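You operate a simulated robot arm through the tools that you are given. There is no shell and no other tool.

Carry out the task below with a simulated robot arm. There is one attempt and no reset: what you move stays moved.

JOB
Start up the heel press and set it to 4 bar.
Fine: stop button out, air on, main switch on, then the yellow button till the green lamp is lit.

The check looks at the end state, three seconds after you hand in, the way a careful person would. Anything else that was tipped, shoved, dropped, spilled or broken makes it a failure.

ROBOT AND FRAMES
A 7-joint arm with a two-finger parallel gripper, fixed in place. Base frame: the origin is at the foot of the arm, x ahead of it, y to its left, z up. Units: mm, degrees, N and s.
Its first joint turns from -149.0 to 149.0 degrees. Payload 3.43 kg.
The TCP is the grasp point between the finger pads, 30 mm short of the fingertips. In the tool frame z runs along the fingers and y along their closing line. The gripper opens to 94 mm. The fingers are 28 mm wide and 10 mm thick; the gripper's body (50 by 96 mm) begins 55 mm behind the TCP.
Orientation is that of the tool frame in the base frame, as a unit quaternion [x, y, z, w]. With the fingers straight down and closing along the base's y, the tool's x points along the base's -x, its y along +y and its z along -z.

CONTROLS
- The arm moves only by the tool arm_command. Its argument "plan" is text: rows parted by semicolons, each of 7 numbers parted by spaces: the shift along the base's x, y, z in units of 30 mm (1.0 is 30 mm), then the turn, a rotation vector about the base's x, y, z in units of 8 degrees (1.0 is 8 degrees), then the finger opening in mm, from 0 to 94. In form: dx dy dz rx ry rz hand; .... A call has 1 to 20 rows; each row shifts and turns the commanded pose from where the row before left it. A call with a number of a shift or a turn outside -1 to 1 is refused whole. Rows are played at 5 a second. More than 50 mm and 8.6 degrees between two rows, or a gripper value outside its range, and nothing of the call is played. A pose out of reach is approached as far as the arm can. The call stops where the force on the tool passes 50 N (or 10 N more than at its start, if that is more) or the arm is blocked; 0.2 s more then pass. Each finger travels about 45 mm/s and halts on what it meets, pressing with about 42 N; the grip force reading is that of the motor and also rises with nothing between the fingers. The clock runs only during rows and for 0.2 s after the last one: add rows that do not move to give the fingers time. The reply holds the time, the measured pose of the TCP, the force on the tool along the base axes, the opening and the grip force, in the units named above and with some noise, with the torque about the TCP (base axes, N m) and any sound that the robot's microphone picked up, and new pictures: "views" is both (left out), scene, wrist or none.
- Cameras (640 x 400 px; columns grow to the right, rows downward): "scene" is fixed at [220.8, -650.6, 1100.9]; the picture's right is [0.74, -0.67, 0.00], its down [-0.30, -0.33, -0.89] and it looks along [0.60, 0.66, -0.45] (base axes); focal length 334 px, centre (320, 200). "wrist" rides on the gripper at [76, 14, -103] in the tool frame; the picture's right is [-0.18, 0.98, 0.00], its down [-0.75, -0.14, -0.64] and it looks along [-0.63, -0.12, 0.77] (tool axes); focal length 243 px, centre (320, 200). There is no depth. A picture from a camera that has moved, and an enlarged one, comes with that camera's place and axes in the base frame and with its lens.
- close_up(camera, box): a new picture of the part [left, top, right, bottom] of that camera's present view, enlarged. No time passes.
- finish_job(): hands the job in; it is judged then, once.

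Places have to be worked out from the pictures, the camera data and where the tool is seen. Open the gripper and draw the arm clear of the work before you hand the job in, unless the task says otherwise.

The tools are called after "Request:" as a command line: name --argument value ..., lists and objects as JSON in quotes. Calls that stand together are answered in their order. arm_command: Moves the arm, as the interface text tells. Its arguments: {"type":"object","properties":{"plan":{"type":"string"},"views":{"type":"string","enum":["both","scene","wrist","none"]}},"required":["plan"]} The other tools are called the same way: close_up (camera, box) takes an enlarged picture of a part of a camera's view; finish_job () hands the job in.

At the start:

```text
time: 0.0
ee_pos: [696.7, -155.8, 981.3]
tcp_rot: [-0.001, 1.0, 0.0, 0.0]
ft_force: [0.7, 0.9, -0.4]
moment: [0.01, -0.01, 0.0]
grip_width: 93.9
gripper_force: 0.1
```

scene: 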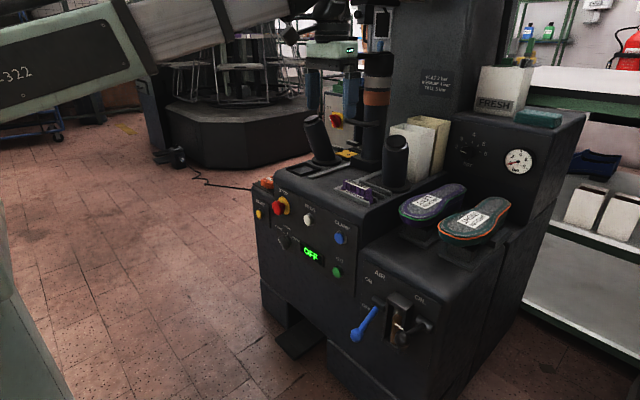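
wrist: 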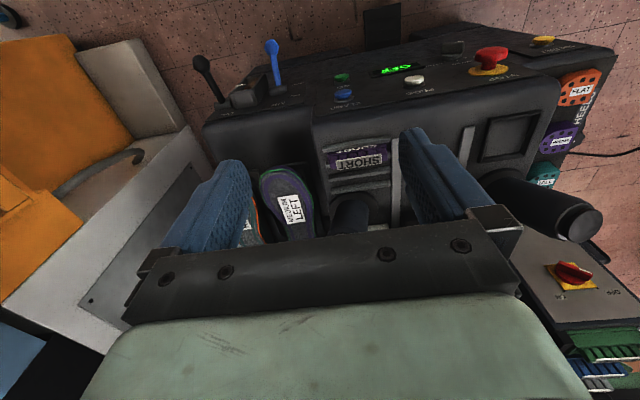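

The pictures show the press with a control panel (red stop, yellow, white, blue, green), a blue air lever, and a gauge. I'll look closer at each before moving.

Request:
close_up --camera "scene" --box '[240, 160, 400, 260]'

Request:
close_up --camera "scene" --box '[240, 220, 400, 320]'

Request:
close_up --camera "scene" --box '[340, 260, 468, 340]'

Request:
close_up --camera "scene" --box '[400, 60, 592, 180]'

Request:
close_up --camera "wrist" --box '[320, 20, 640, 220]'

Request:
close_up --camera "wrist" --box '[180, 30, 340, 130]'

Request:
close_up --camera "scene" --box '[290, 0, 450, 100]'

```text
4.00 times, centred on (320, 210) of scene
camera zoom: at [220.8, -650.6, 1100.9], right [0.74, -0.67, 0.0], down [-0.3, -0.33, -0.89], along [0.6, 0.66, -0.45], focal length 1336 px, centre (320, 160)
```

zoom: 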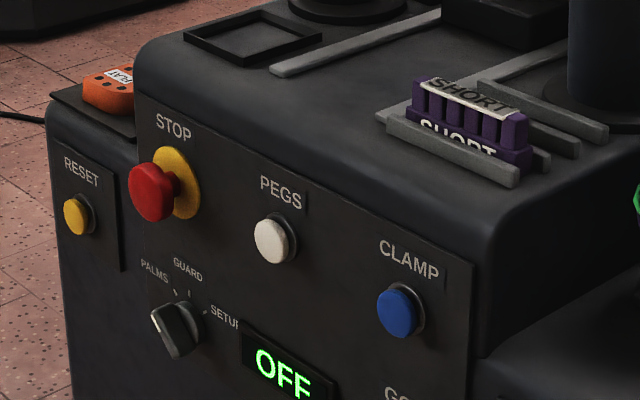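

```text
4.00 times, centred on (320, 270) of scene
camera zoom: at [220.8, -650.6, 1100.9], right [0.74, -0.67, 0.0], down [-0.3, -0.33, -0.89], along [0.6, 0.66, -0.45], focal length 1336 px, centre (320, -80)
```

zoom: 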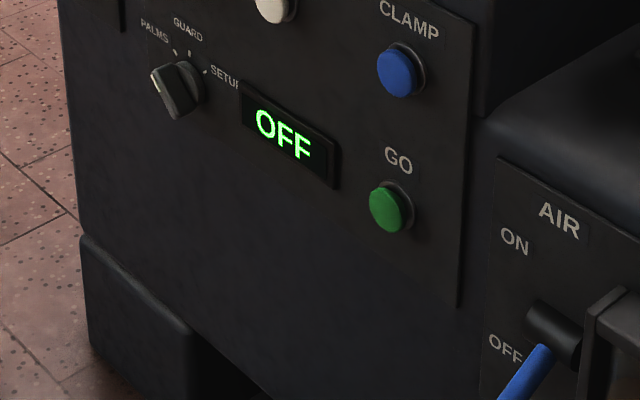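

```text
5.00 times, centred on (404, 300) of scene
camera zoom: at [220.8, -650.6, 1100.9], right [0.74, -0.67, 0.0], down [-0.3, -0.33, -0.89], along [0.6, 0.66, -0.45], focal length 1670 px, centre (-100, -300)
```

zoom: 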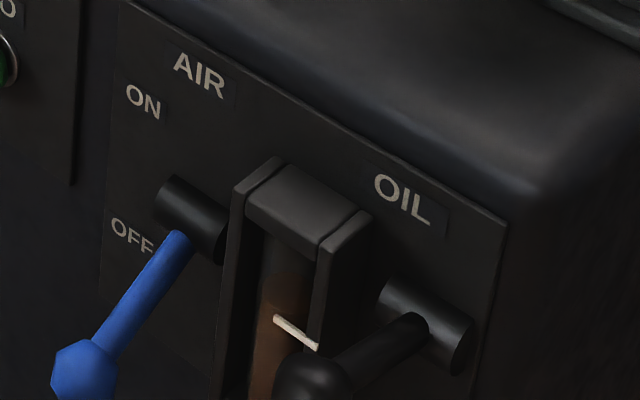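

```text
3.33 times, centred on (496, 120) of scene
camera zoom: at [220.8, -650.6, 1100.9], right [0.74, -0.67, 0.0], down [-0.3, -0.33, -0.89], along [0.6, 0.66, -0.45], focal length 1113 px, centre (-267, 467)
```

zoom: 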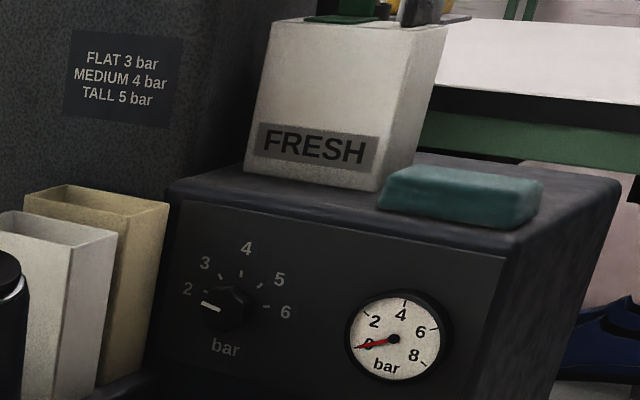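

```text
2.00 times, centred on (480, 120) of wrist
camera zoom: at [620.6, -140.5, 1082.8], right [0.18, 0.98, 0.0], down [0.75, -0.14, 0.64], along [0.63, -0.12, -0.77], focal length 485 px, centre (0, 360)
```

zoom: 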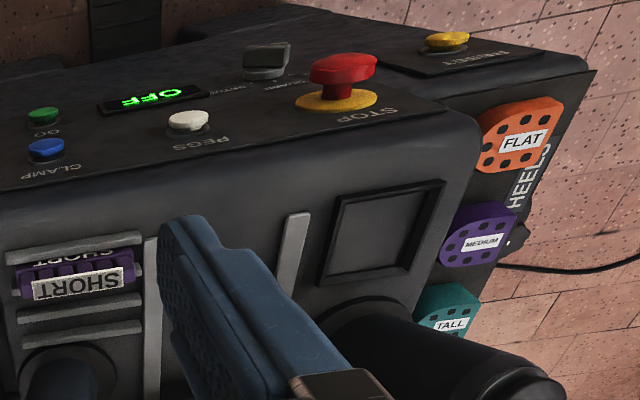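

```text
4.00 times, centred on (260, 80) of wrist
camera zoom: at [620.6, -140.5, 1082.8], right [0.18, 0.98, 0.0], down [0.75, -0.14, 0.64], along [0.63, -0.12, -0.77], focal length 970 px, centre (560, 680)
```

zoom: 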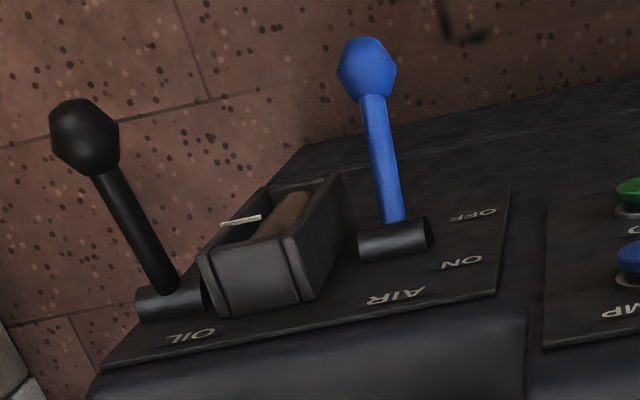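

```text
4.00 times, centred on (370, 50) of scene
camera zoom: at [220.8, -650.6, 1100.9], right [0.74, -0.67, 0.0], down [-0.3, -0.33, -0.89], along [0.6, 0.66, -0.45], focal length 1336 px, centre (120, 800)
```

zoom: 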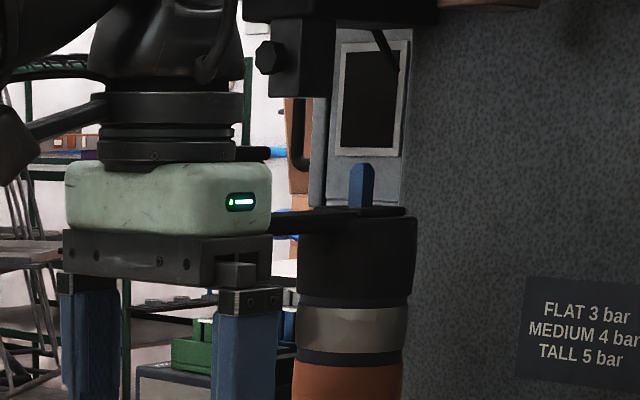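

The stop button is around (750, 136, 600), reset is around (765, 280, 512), and the air lever knob is around (690, -269, 420), pivoting near (761, -269, 461). I still need a second view of the regulator and the main switch, so I'll pitch the tool up while staying clear above.

Request:
arm_command --plan "-1 0 0 0 -1 0 94; -1 0 0 0 -1 0 94; -1 0 0 0 -1 0 94; -0.5 0 0 0 -1 0 94; 0 0 0 0 -1 0 94" --views "both"

Request:
close_up --camera "scene" --box '[260, 185, 308, 215]'

```text
time: 1.2
ee_pos: [634.4, -173.2, 994.1]
tcp_rot: [0.0, 0.94, 0.001, 0.342]
ft_force: [-1.3, 0.1, -0.2]
moment: [0.02, 0.02, -0.01]
grip_width: 94.2
gripper_force: 0.1
out of reach, approached as far as the arm can: row 4, 5
camera wrist: at [509.3, -156.3, 1023.0], right [0.14, 0.98, 0.12], down [0.17, -0.14, 0.98], along [0.98, -0.12, -0.18], focal length 243 px, centre (320, 200)
```

scene: 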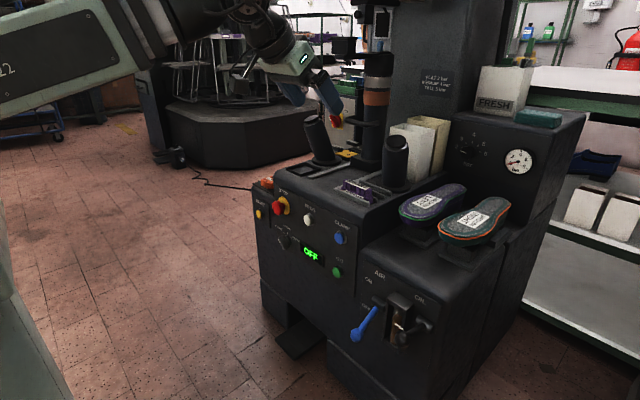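
wrist: 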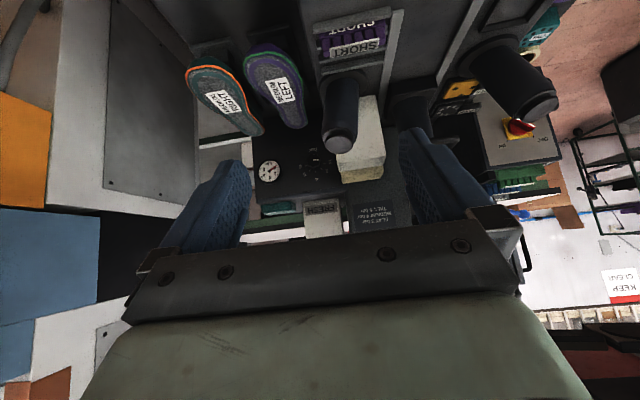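

```text
13.33 times, centred on (284, 200) of scene
camera zoom: at [220.8, -650.6, 1100.9], right [0.74, -0.67, 0.0], down [-0.3, -0.33, -0.89], along [0.6, 0.66, -0.45], focal length 4453 px, centre (800, 200)
```

zoom: 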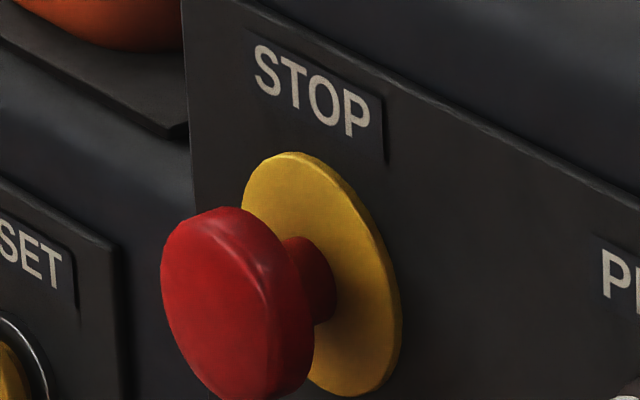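

I'll zoom in on the main switch, the regulator and the machine layout as seen in this wrist view.

Request:
close_up --camera "wrist" --box '[464, 80, 576, 150]'

Request:
close_up --camera "wrist" --box '[240, 130, 368, 210]'

Request:
close_up --camera "wrist" --box '[300, 0, 620, 200]'

Request:
close_up --camera "scene" --box '[290, 60, 418, 140]'

Request:
close_up --camera "scene" --box '[450, 120, 546, 180]'

```text
5.71 times, centred on (520, 115) of wrist
camera zoom: at [509.3, -156.3, 1023.0], right [0.14, 0.98, 0.12], down [0.17, -0.14, 0.98], along [0.98, -0.12, -0.18], focal length 1386 px, centre (-823, 686)
```

zoom: 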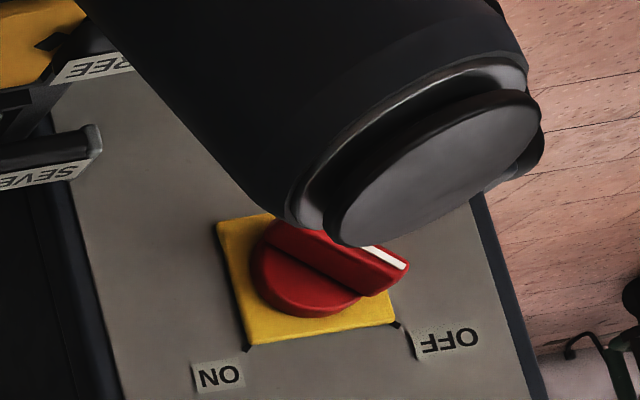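

```text
5.00 times, centred on (304, 170) of wrist
camera zoom: at [509.3, -156.3, 1023.0], right [0.14, 0.98, 0.12], down [0.17, -0.14, 0.98], along [0.98, -0.12, -0.18], focal length 1213 px, centre (400, 350)
```

zoom: 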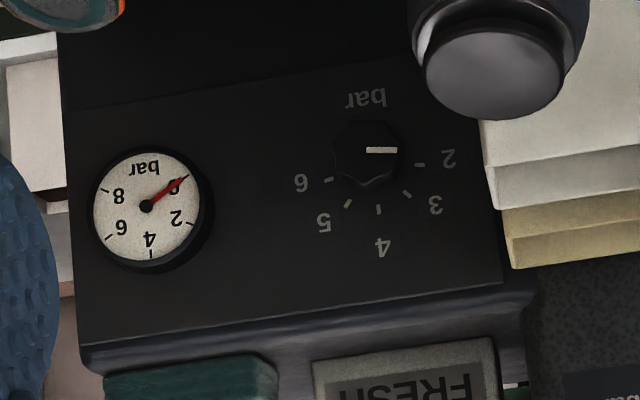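

```text
2.00 times, centred on (460, 100) of wrist
camera zoom: at [509.3, -156.3, 1023.0], right [0.14, 0.98, 0.12], down [0.17, -0.14, 0.98], along [0.98, -0.12, -0.18], focal length 485 px, centre (40, 400)
```

zoom: 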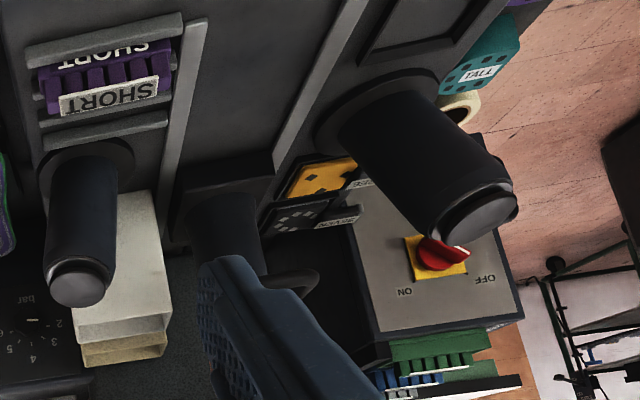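

```text
5.00 times, centred on (354, 100) of scene
camera zoom: at [220.8, -650.6, 1100.9], right [0.74, -0.67, 0.0], down [-0.3, -0.33, -0.89], along [0.6, 0.66, -0.45], focal length 1670 px, centre (150, 700)
```

zoom: 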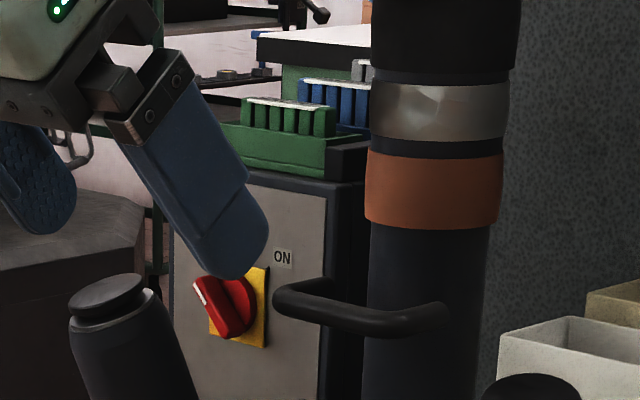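

```text
6.67 times, centred on (498, 150) of scene
camera zoom: at [220.8, -650.6, 1100.9], right [0.74, -0.67, 0.0], down [-0.3, -0.33, -0.89], along [0.6, 0.66, -0.45], focal length 2227 px, centre (-867, 533)
```

zoom: 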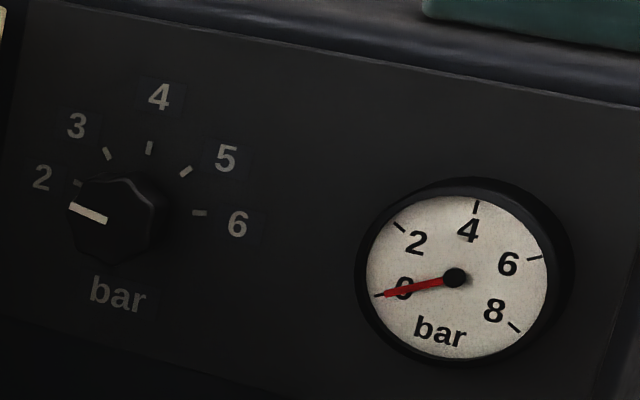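

The estimates are: main switch about (1170, 305, 785), handle at upper-left OFF with ON at upper-right; regulator knob about (1185, -242, 776); palm posts topping out near (930, 174, 848) and (933, -160, 846). I'll move to a spot in front of and above the STOP button to look at it closely.

Request:
arm_command --plan "0.3 1 -0.9 0 0.5 0 94; 0.3 1 -0.9 0 0.5 0 94; 0.3 1 -0.9 0 0 0 94; 0.3 1 -0.9 0 0 0 94; 0.3 1 -0.9 0 0 0 94; 0 1 -0.9 0 0 0 94; 0 1 -0.9 0 0 0 94; 0 1 -0.9 0 0 0 94; 0 1 -0.9 0 0 0 94; 0 0.8 -0.9 0 0 0 94; 0 0 0 0 0 0 94"

```text
time: 3.6
ee_pos: [676.5, 123.0, 725.2]
tcp_rot: [0.0, 0.961, 0.001, 0.276]
ft_force: [0.0, -0.7, -0.3]
moment: [-0.02, -0.03, -0.02]
grip_width: 94.1
gripper_force: 0.0
camera wrist: at [557.8, 138.9, 770.7], right [0.16, 0.98, 0.1], down [0.3, -0.14, 0.94], along [0.94, -0.12, -0.32], focal length 243 px, centre (320, 200)
```

scene: 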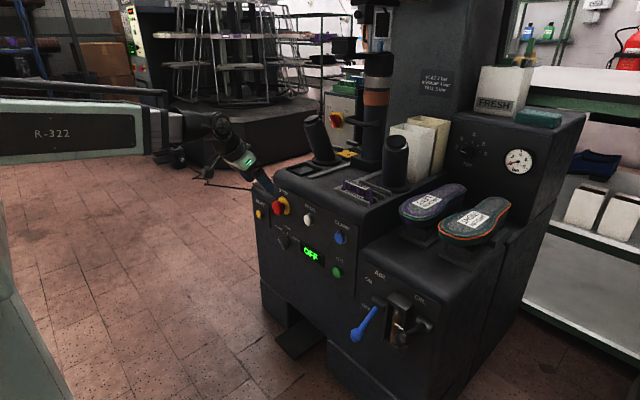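
wrist: 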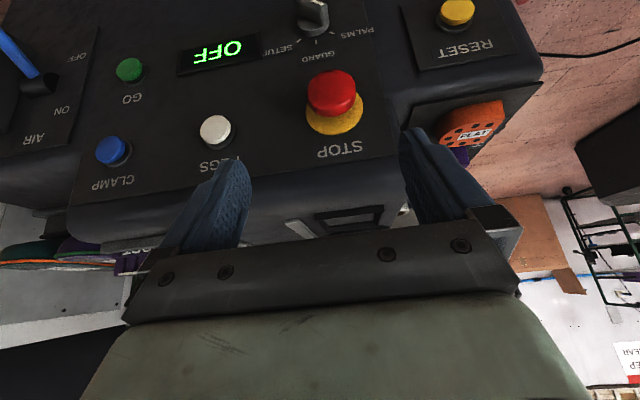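

The arm has reached (676, 123, 725) at 32° pitch. I'll zoom in on the stop and reset buttons from here.

Request:
close_up --camera "wrist" --box '[280, 60, 408, 140]'

Request:
close_up --camera "wrist" --box '[400, 0, 528, 80]'

Request:
close_up --camera "scene" --box '[320, 85, 400, 135]'

Request:
close_up --camera "scene" --box '[200, 130, 360, 230]'

```text
5.00 times, centred on (344, 100) of wrist
camera zoom: at [557.8, 138.9, 770.7], right [0.16, 0.98, 0.1], down [0.3, -0.14, 0.94], along [0.94, -0.12, -0.32], focal length 1213 px, centre (200, 700)
```

zoom: 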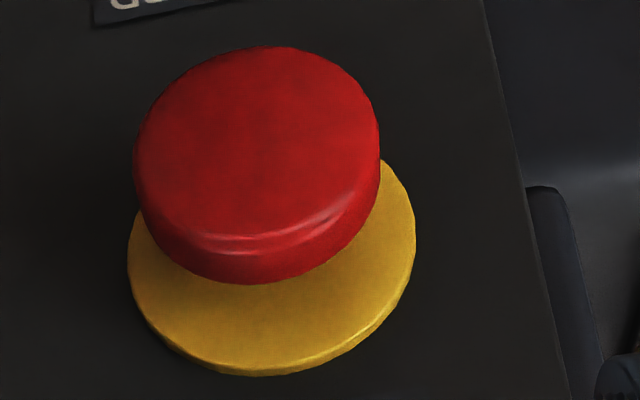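

```text
5.00 times, centred on (464, 40) of wrist
camera zoom: at [557.8, 138.9, 770.7], right [0.16, 0.98, 0.1], down [0.3, -0.14, 0.94], along [0.94, -0.12, -0.32], focal length 1213 px, centre (-400, 1000)
```

zoom: 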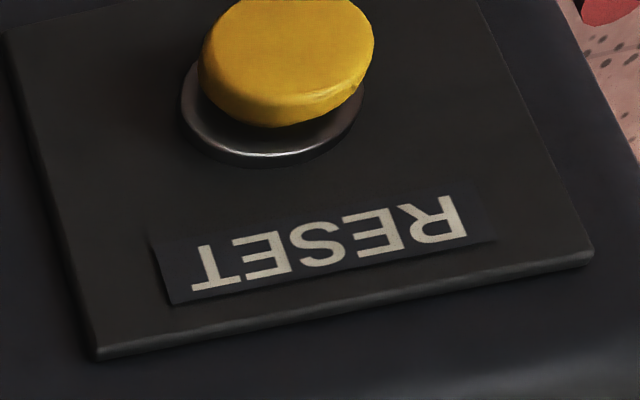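

```text
8.00 times, centred on (360, 110) of scene
camera zoom: at [220.8, -650.6, 1100.9], right [0.74, -0.67, 0.0], down [-0.3, -0.33, -0.89], along [0.6, 0.66, -0.45], focal length 2672 px, centre (0, 920)
```

zoom: 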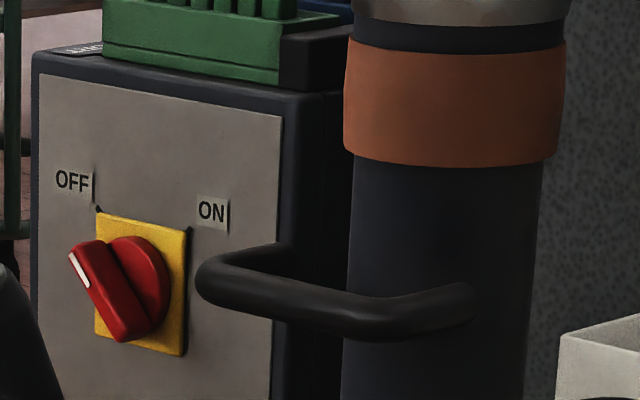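

```text
4.00 times, centred on (280, 180) of scene
camera zoom: at [220.8, -650.6, 1100.9], right [0.74, -0.67, 0.0], down [-0.3, -0.33, -0.89], along [0.6, 0.66, -0.45], focal length 1336 px, centre (480, 280)
```

zoom: 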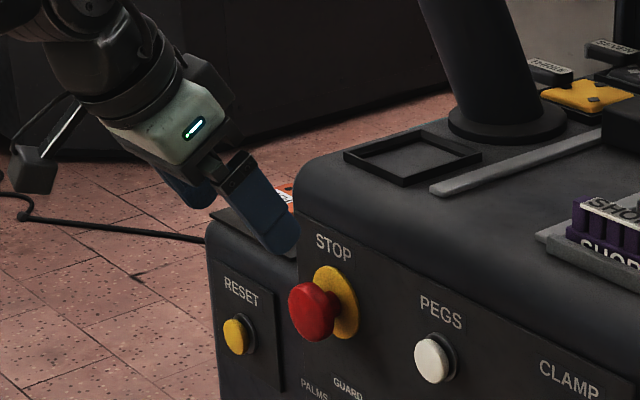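

The stop head's face is at about (751, 137, 596), 48 mm across, and its yellow plate is at x≈782. I'll reduce pitch to 16°, move above it, and come down with the fingers straddling the head, still open.

Request:
arm_command --plan "0.87 0.155 0 0 0.67 0 94; 0.87 0.155 0 0 0.67 0 94; 0.87 0.155 0 0 0.66 0 94; 0 0 -1 0 0 0 94; 0 0 -1 0 0 0 94; 0 0 -1 0 0 0 94; 0 0 -1 0 0 0 94; 0 0 -0.1 0 0 0 94"

```text
time: 5.1
ee_pos: [752.8, 137.1, 630.4]
tcp_rot: [0.0, 0.99, 0.0, 0.142]
ft_force: [-10.3, 0.9, 16.2]
moment: [-0.28, -1.13, -0.12]
grip_width: 93.8
gripper_force: 0.0
stopped in row 7: the force on the tool passed its limit at 138 N (the readings are from after the stop); the commanded pose is now the measured one
camera wrist: at [652.6, 153.1, 705.8], right [0.18, 0.98, 0.05], down [0.54, -0.14, 0.83], along [0.82, -0.12, -0.56], focal length 243 px, centre (320, 200)
```

scene: 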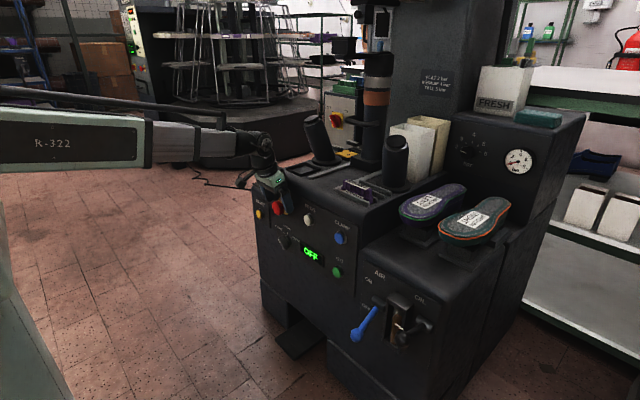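
wrist: 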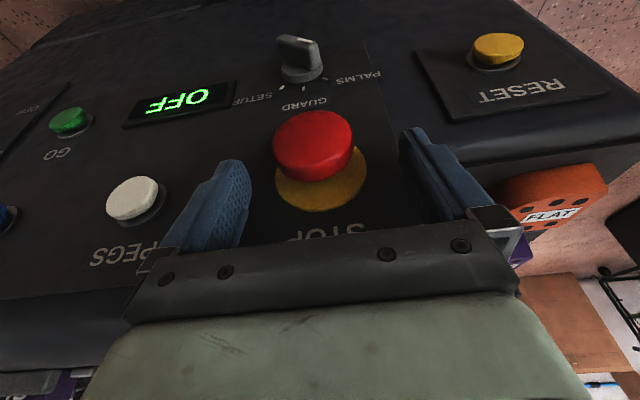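

The arm stopped on contact at z≈630. I'll look at where the fingers touch.

Request:
close_up --camera "scene" --box '[236, 160, 332, 220]'

Request:
close_up --camera "wrist" --box '[380, 100, 540, 200]'

Request:
close_up --camera "wrist" --box '[180, 100, 340, 200]'

```text
6.67 times, centred on (284, 190) of scene
camera zoom: at [220.8, -650.6, 1100.9], right [0.74, -0.67, 0.0], down [-0.3, -0.33, -0.89], along [0.6, 0.66, -0.45], focal length 2227 px, centre (560, 267)
```

zoom: 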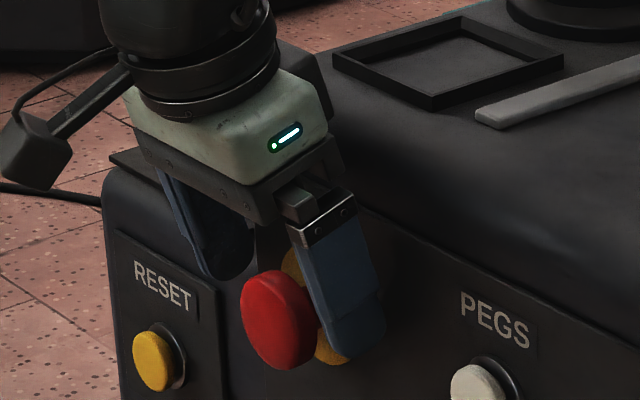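

```text
4.00 times, centred on (460, 150) of wrist
camera zoom: at [652.6, 153.1, 705.8], right [0.18, 0.98, 0.05], down [0.54, -0.14, 0.83], along [0.82, -0.12, -0.56], focal length 970 px, centre (-240, 400)
```

zoom: 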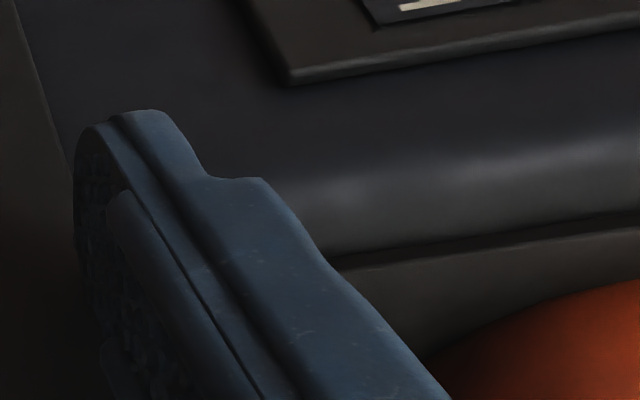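

```text
4.00 times, centred on (260, 150) of wrist
camera zoom: at [652.6, 153.1, 705.8], right [0.18, 0.98, 0.05], down [0.54, -0.14, 0.83], along [0.82, -0.12, -0.56], focal length 970 px, centre (560, 400)
```

zoom: 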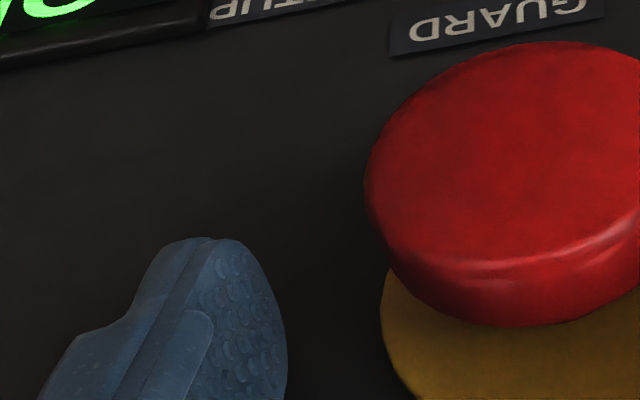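

The contact torque points to the gripper body on the machine's top front edge (z≈690) rather than the fingers. I'll back off, pitch to 45° so the body stays in front of the panel, and then bring the fingers in around the head.

Request:
arm_command --plan "-0.8 0 0.1 0 0 0 94; -0.6 0 0 0 -0.9 0 94; 0 0 0 0 -0.9 0 94; 0 0 0 0 -0.9 0 94; 0 0 -0.5 0 -0.89 0 94; 0 0 -0.67 0 0 0 94; 0 0 0 0 0 0 94"

```text
time: 6.7
ee_pos: [713.3, 136.0, 595.4]
tcp_rot: [0.0, 0.924, -0.001, 0.382]
ft_force: [-1.2, 0.1, -1.1]
moment: [0.0, 0.04, -0.01]
grip_width: 94.1
gripper_force: 0.1
camera wrist: at [587.6, 153.0, 614.0], right [0.13, 0.98, 0.13], down [0.08, -0.14, 0.99], along [0.99, -0.12, -0.1], focal length 243 px, centre (320, 200)
```

scene: 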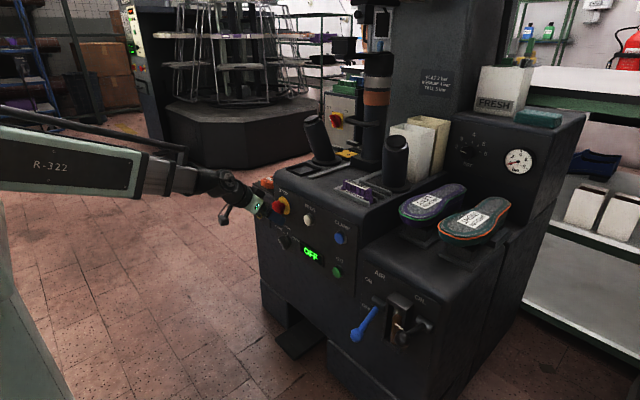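
wrist: 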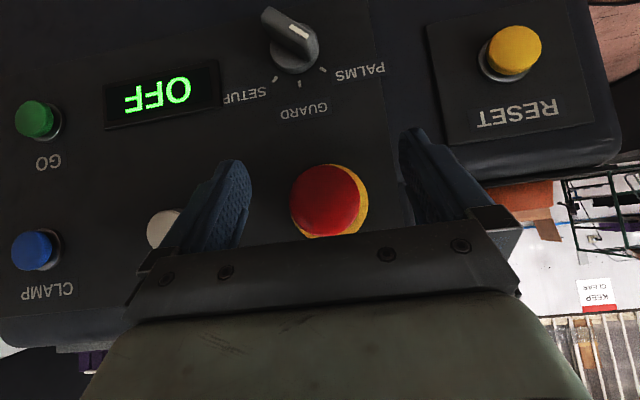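

The head is centred between the fingers. I'll advance to x≈745 and close on it.

Request:
arm_command --plan "0.5 0 0.09 0 0 0 94; 0.55 0 0 0 0 0 94; 0 0 0 0 0 0 40; 0 0 0 0 0 0 40; 0 0 0 0 0 0 40; 0 0 0 0 0 0 40"

Request:
close_up --camera "scene" --box '[236, 170, 332, 230]'

```text
time: 8.1
ee_pos: [744.1, 135.9, 599.5]
tcp_rot: [0.0, 0.924, -0.001, 0.381]
ft_force: [2.1, -19.2, 0.4]
moment: [0.1, 0.2, -0.14]
grip_width: 50.8
gripper_force: 9.6
camera wrist: at [618.9, 152.1, 617.0], right [0.13, 0.98, 0.13], down [0.08, -0.14, 0.99], along [0.99, -0.12, -0.1], focal length 243 px, centre (320, 200)
```

scene: 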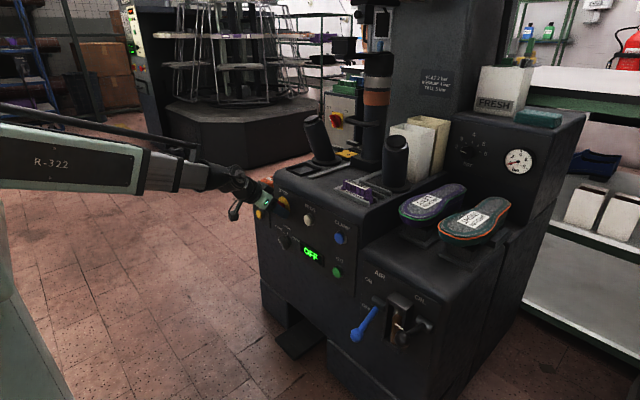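
wrist: 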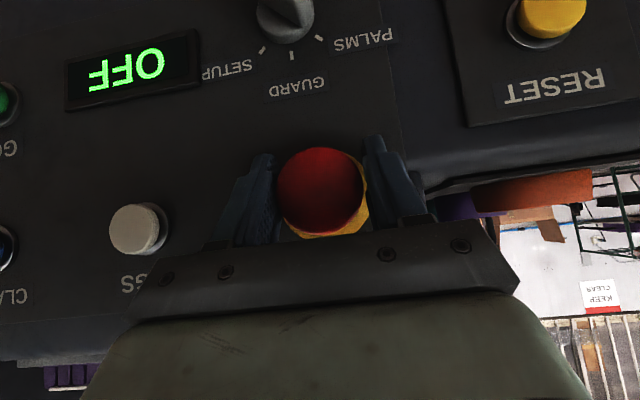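

```text
6.67 times, centred on (284, 200) of scene
camera zoom: at [220.8, -650.6, 1100.9], right [0.74, -0.67, 0.0], down [-0.3, -0.33, -0.89], along [0.6, 0.66, -0.45], focal length 2227 px, centre (560, 200)
```

zoom: 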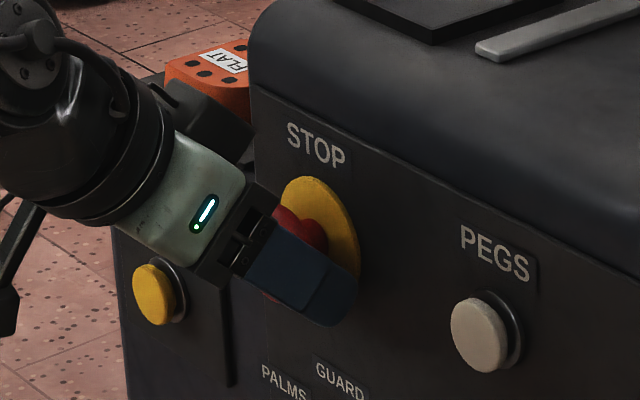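

Only the -y finger is touching (Fy −19 N), so I'll shift about 1.5 mm toward -y, let the grip close fully, then pull back slightly and watch for movement.

Request:
arm_command --plan "0 -0.05 0 0 0 0 40; 0 0 0 0 0 0 40; 0 0 0 0 0 0 40; 0 0 0 0 0 0 40" --views "none"

```text
time: 9.1
ee_pos: [743.8, 134.1, 599.0]
tcp_rot: [0.001, 0.924, 0.0, 0.381]
ft_force: [1.1, -16.2, 0.4]
moment: [0.08, 0.03, -0.13]
grip_width: 49.1
gripper_force: 8.3
```

The width is still shrinking and the force is still one-sided. I'll shift a little more toward -y.

Request:
arm_command --plan "0 -0.06 0 0 0 0 30; 0 0 0 0 0 0 30; 0 0 0 0 0 0 30; 0 0 0 0 0 0 30" --views "none"

```text
time: 10.1
ee_pos: [744.3, 134.2, 599.6]
tcp_rot: [-0.001, 0.924, 0.001, 0.382]
ft_force: [-0.4, 7.5, 3.9]
moment: [-0.03, -0.06, 0.07]
grip_width: 48.0
gripper_force: 45.0
```

Now it's gripped firmly (48 mm, 45 N). I'll pull outward along -x in small steps.

Request:
arm_command --plan "-0.1 0 0 0 0 0 30; -0.1 0 0 0 0 0 30; 0 0 0 0 0 0 30" --views "wrist"

```text
time: 10.9
ee_pos: [737.8, 134.3, 599.2]
tcp_rot: [0.0, 0.924, 0.001, 0.382]
ft_force: [-8.5, 19.8, 4.1]
moment: [-0.11, 0.25, 0.31]
grip_width: 47.9
gripper_force: 44.9
heard: click
camera wrist: at [612.0, 150.6, 617.3], right [0.13, 0.98, 0.13], down [0.08, -0.14, 0.99], along [0.99, -0.12, -0.1], focal length 243 px, centre (320, 200)
```

wrist: 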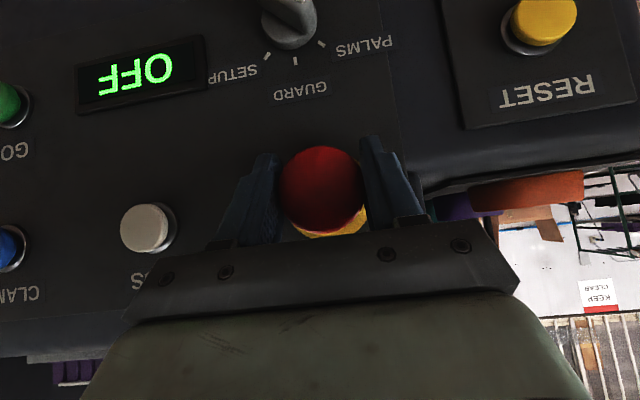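

There was a click and the head moved about 6 mm outward with us. I'll pull a little further to find out whether it's at its stop.

Request:
arm_command --plan "-0.1 0 0 0 0 0 30; 0 0 0 0 0 0 30" --views "none"

```text
time: 11.5
ee_pos: [735.6, 135.5, 599.8]
tcp_rot: [0.0, 0.924, 0.001, 0.383]
ft_force: [7.2, 22.0, 5.7]
moment: [-0.11, 0.06, 0.11]
grip_width: 47.7
gripper_force: 45.1
```

It's resisting now (Fx +7 N), so it looks to be at its end stop. I'll release and back away.

Request:
arm_command --plan "0 0 0 0 0 0 94; 0 0 0 0 0 0 94; 0 0 0 0 0 0 94; 0 0 0 0 0 0 94; -0.9 0 0 0 0 0 94; -0.9 0 0 0 0 0 94; 0 0 0 0 0 0 94"

Request:
close_up --camera "scene" --box '[260, 185, 308, 215]'

```text
time: 13.1
ee_pos: [680.1, 134.2, 598.2]
tcp_rot: [0.0, 0.924, 0.0, 0.383]
ft_force: [0.3, -0.5, 0.9]
moment: [0.04, 0.0, -0.01]
grip_width: 94.0
gripper_force: 0.0
camera wrist: at [555.1, 149.6, 617.3], right [0.13, 0.98, 0.13], down [0.08, -0.14, 0.99], along [0.99, -0.12, -0.1], focal length 243 px, centre (320, 200)
```

scene: 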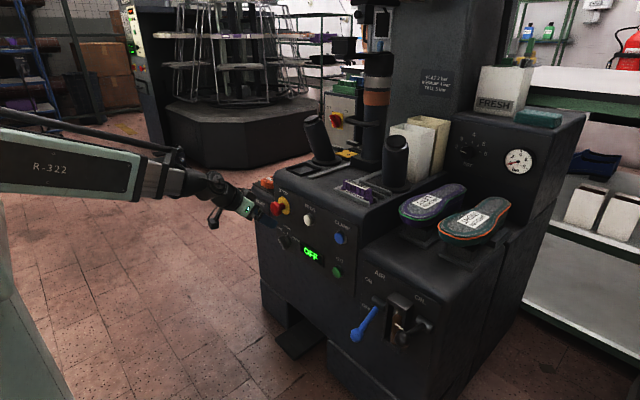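
wrist: 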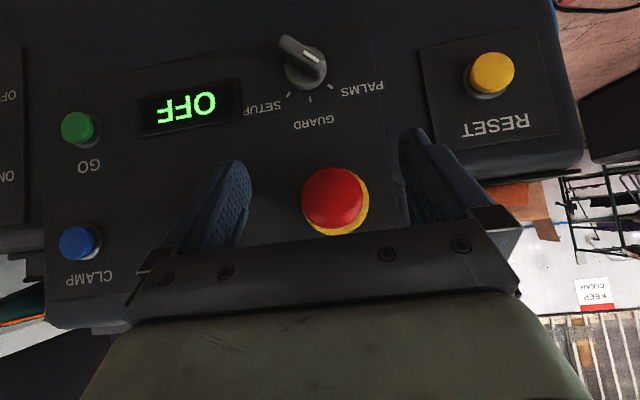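

```text
13.33 times, centred on (284, 200) of scene
camera zoom: at [220.8, -650.6, 1100.9], right [0.74, -0.67, 0.0], down [-0.3, -0.33, -0.89], along [0.6, 0.66, -0.45], focal length 4453 px, centre (800, 200)
```

zoom: 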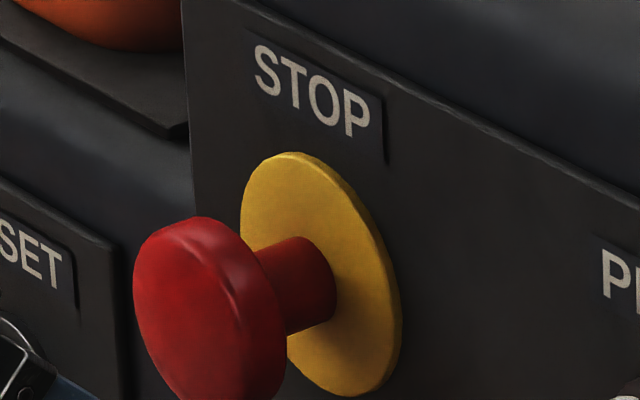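

The stop button is now clearly further out. Next is the air lever: I'll travel in front of the panel to a standoff at about (640, -269, 510) with 35° pitch and look.

Request:
arm_command --plan "-0.9 0 0 0 0 0 94; -0.4 -0.9 0 0 0.25 0 70; 0 -1 0 0 0.25 0 60; 0 -1 0 0 0.25 0 60; 0 -1 0 0 0.25 0 60; 0 -1 0 0 0.25 0 60; 0 -1 -0.2 0 0 0 60; 0 -1 -0.4 0 0 0 60; 0 -1 -0.4 0 0 0 60; 0 -1 -0.4 0 0 0 60; 0 -1 -0.4 0 0 0 60; 0 -1 -0.4 0 0 0 60; 0 -1 -0.4 0 0 0 60; 0 -0.53 -0.4 0 0 0 60; 0 0 0 0 0 0 60"

```text
time: 16.3
ee_pos: [643.9, -239.1, 509.3]
tcp_rot: [-0.001, 0.954, 0.0, 0.299]
ft_force: [0.3, 0.2, -0.4]
moment: [0.02, 0.03, -0.01]
grip_width: 59.8
gripper_force: 0.1
camera wrist: at [522.8, -222.4, 548.6], right [0.15, 0.98, 0.11], down [0.25, -0.14, 0.96], along [0.96, -0.12, -0.27], focal length 243 px, centre (320, 200)
```

scene: 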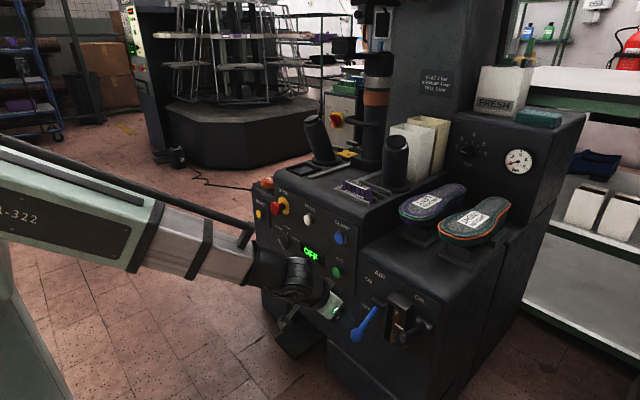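
wrist: 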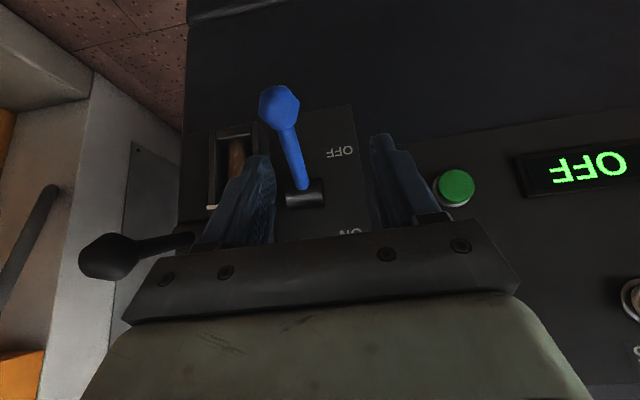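

The knob ray from this view agrees with (689, -268, 418). I'll narrow to 46 mm, shift 30 mm toward -y, and come down so the fingers straddle the knob.

Request:
arm_command --plan "0 -1 0 0 0 0 46; 0.3 0.02 -0.65 0 0 0 46; 0.3 0.02 -0.65 0 0 0 46; 0.3 0 -0.65 0 0 0 46; 0.35 0 -0.7 0 0 0 46; 0 0 0 0 0 0 46"

Request:
close_up --camera "scene" --box '[316, 270, 428, 340]'

```text
time: 17.7
ee_pos: [680.6, -266.5, 428.6]
tcp_rot: [-0.001, 0.954, 0.001, 0.3]
ft_force: [0.3, 0.1, -0.8]
moment: [-0.02, 0.02, -0.01]
grip_width: 45.8
gripper_force: 0.0
camera wrist: at [559.6, -251.1, 469.1], right [0.15, 0.98, 0.11], down [0.25, -0.14, 0.96], along [0.96, -0.12, -0.27], focal length 243 px, centre (320, 200)
```

scene: 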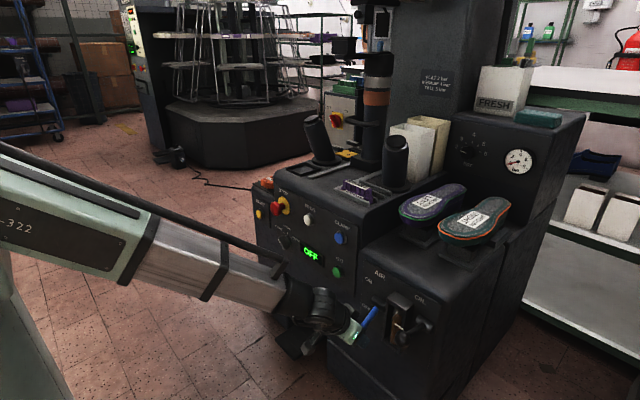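
wrist: 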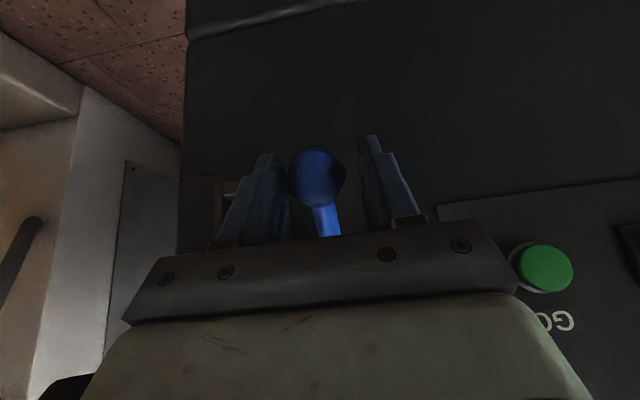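

```text
5.71 times, centred on (372, 305) of scene
camera zoom: at [220.8, -650.6, 1100.9], right [0.74, -0.67, 0.0], down [-0.3, -0.33, -0.89], along [0.6, 0.66, -0.45], focal length 1909 px, centre (23, -400)
```

zoom: 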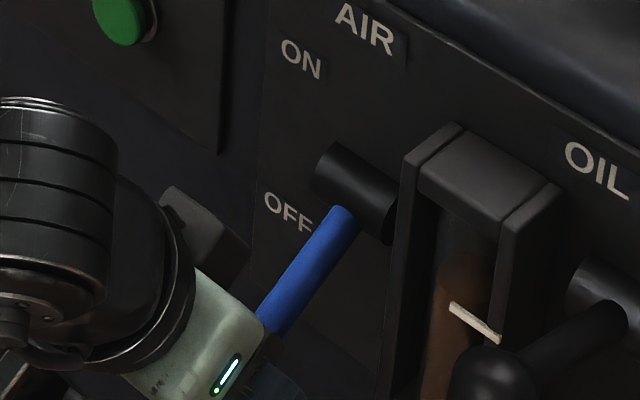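

The knob sits between the fingers. I'll close on it.

Request:
arm_command --plan "0 -0.07 0 0 0 0 20; 0 0 0 0 0 0 20; 0 0 0 0 0 0 20; 0 0 0 0 0 0 20" --views "none"

```text
time: 18.7
ee_pos: [680.8, -270.5, 429.3]
tcp_rot: [0.001, 0.954, 0.0, 0.3]
ft_force: [-1.4, -9.3, 1.3]
moment: [-0.08, -0.15, -0.11]
grip_width: 33.3
gripper_force: 44.6
```

The grip is firm at 33 mm and 45 N. I'll swing the knob up along the arc, starting with the lower half.

Request:
arm_command --plan "-0.203 0.02 0.437 0 0 0 20; -0.123 0.02 0.467 0 0 0 20; -0.043 0 0.48 0 0 0 20; 0.043 0 0.48 0 0 0 20" --views "scene"

```text
time: 19.7
ee_pos: [668.5, -270.2, 485.4]
tcp_rot: [0.001, 0.954, -0.001, 0.299]
ft_force: [-18.8, -28.2, -12.5]
moment: [-0.5, 1.47, -0.3]
grip_width: 33.5
gripper_force: 44.8
```

scene: 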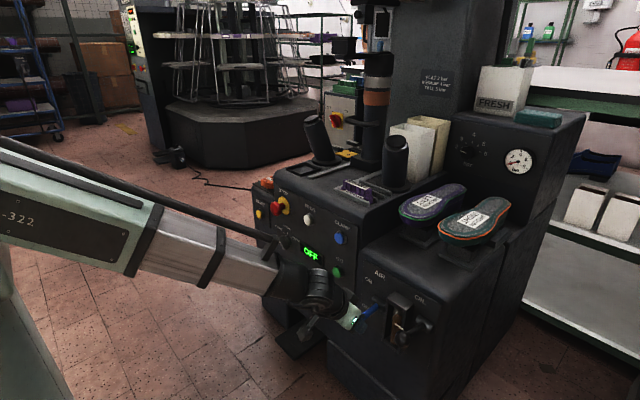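

The lever is following. The forces suggest easing back in x and -y and letting the tool rotate with the lever, so I'll continue the arc that way.

Request:
arm_command --plan "0 -0.04 0.45 0 0.6 0 20; 0.08 -0.02 0.45 0 0.6 0 20; 0.15 0 0.42 0 0.6 0 20" --views "both"

Request:
close_up --camera "scene" --box '[316, 260, 428, 330]'

Request:
close_up --camera "scene" --box '[450, 120, 546, 180]'

```text
time: 20.5
ee_pos: [677.8, -268.9, 524.4]
tcp_rot: [0.0, 0.984, 0.001, 0.178]
ft_force: [21.4, -7.1, -15.7]
moment: [-0.22, 0.33, 0.14]
grip_width: 33.5
gripper_force: 45.3
camera wrist: at [572.1, -254.3, 592.0], right [0.17, 0.98, 0.07], down [0.48, -0.14, 0.87], along [0.86, -0.12, -0.5], focal length 243 px, centre (320, 200)
```

scene: 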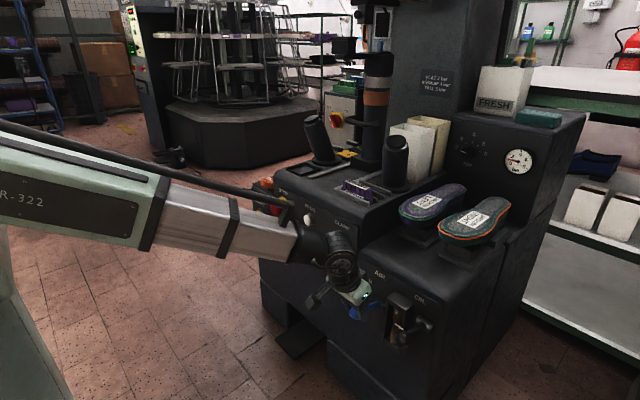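
wrist: 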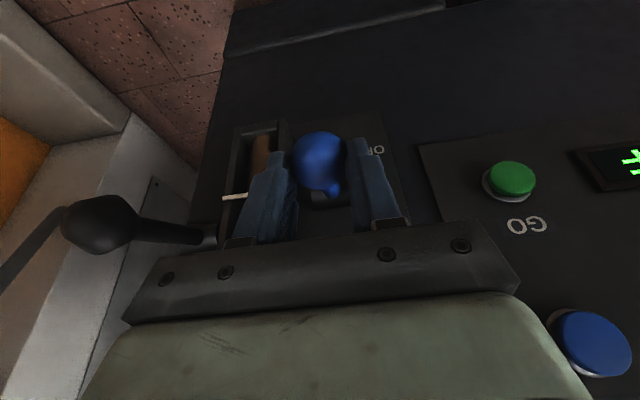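

```text
5.71 times, centred on (372, 295) of scene
camera zoom: at [220.8, -650.6, 1100.9], right [0.74, -0.67, 0.0], down [-0.3, -0.33, -0.89], along [0.6, 0.66, -0.45], focal length 1909 px, centre (23, -343)
```

zoom: 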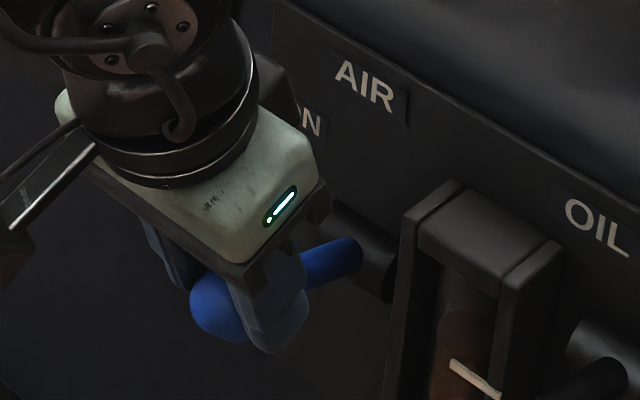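

```text
6.67 times, centred on (498, 150) of scene
camera zoom: at [220.8, -650.6, 1100.9], right [0.74, -0.67, 0.0], down [-0.3, -0.33, -0.89], along [0.6, 0.66, -0.45], focal length 2227 px, centre (-867, 533)
```

zoom: 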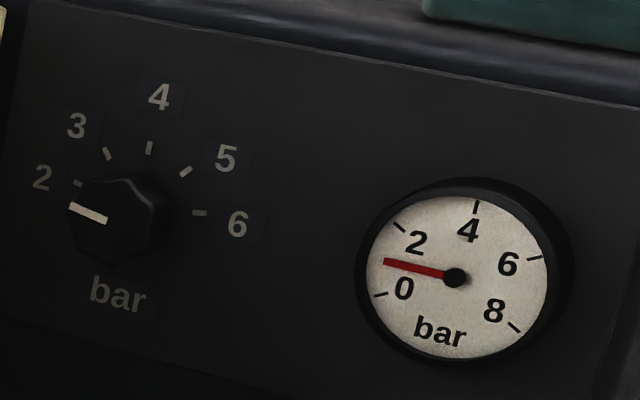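

The gauge has begun to rise and the lever is about 25° above horizontal. I'll continue up and inward along the arc toward its end stop.

Request:
arm_command --plan "0.05 -0.02 0.3 0 0.4 0 20; 0.15 0 0.35 0 0.4 0 20; 0.2 0 0.3 0 0.2 0 20; 0 0 0 0 0 0 20" --views "both"

Request:
close_up --camera "scene" --box '[316, 260, 428, 330]'

Request:
close_up --camera "scene" --box '[450, 120, 546, 180]'

```text
time: 21.5
ee_pos: [685.9, -270.8, 554.7]
tcp_rot: [0.0, 0.994, 0.001, 0.106]
ft_force: [-17.0, 9.1, 1.7]
moment: [0.24, 0.47, -0.02]
grip_width: 32.5
gripper_force: 33.6
camera wrist: at [590.6, -254.5, 637.0], right [0.18, 0.98, 0.04], down [0.6, -0.14, 0.79], along [0.78, -0.12, -0.62], focal length 243 px, centre (320, 200)
```

scene: 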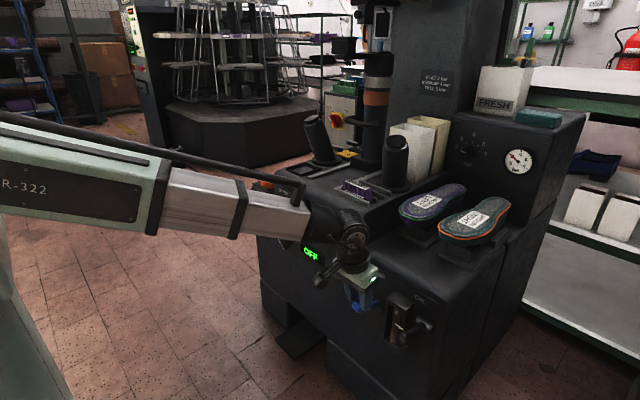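
wrist: 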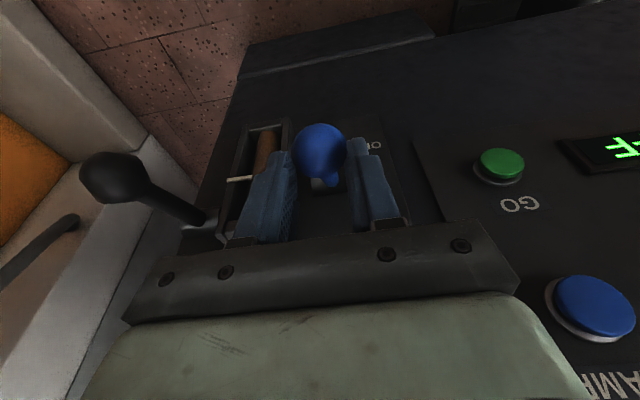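

```text
5.71 times, centred on (372, 295) of scene
camera zoom: at [220.8, -650.6, 1100.9], right [0.74, -0.67, 0.0], down [-0.3, -0.33, -0.89], along [0.6, 0.66, -0.45], focal length 1909 px, centre (23, -343)
```

zoom: 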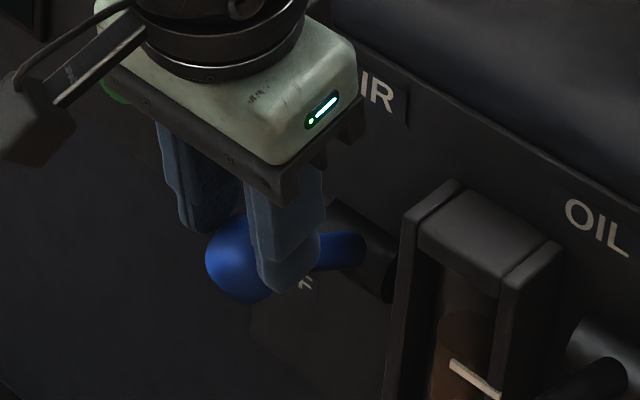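

```text
6.67 times, centred on (498, 150) of scene
camera zoom: at [220.8, -650.6, 1100.9], right [0.74, -0.67, 0.0], down [-0.3, -0.33, -0.89], along [0.6, 0.66, -0.45], focal length 2227 px, centre (-867, 533)
```

zoom: 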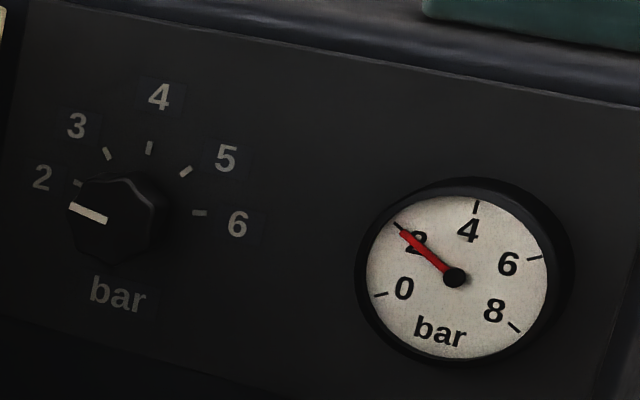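

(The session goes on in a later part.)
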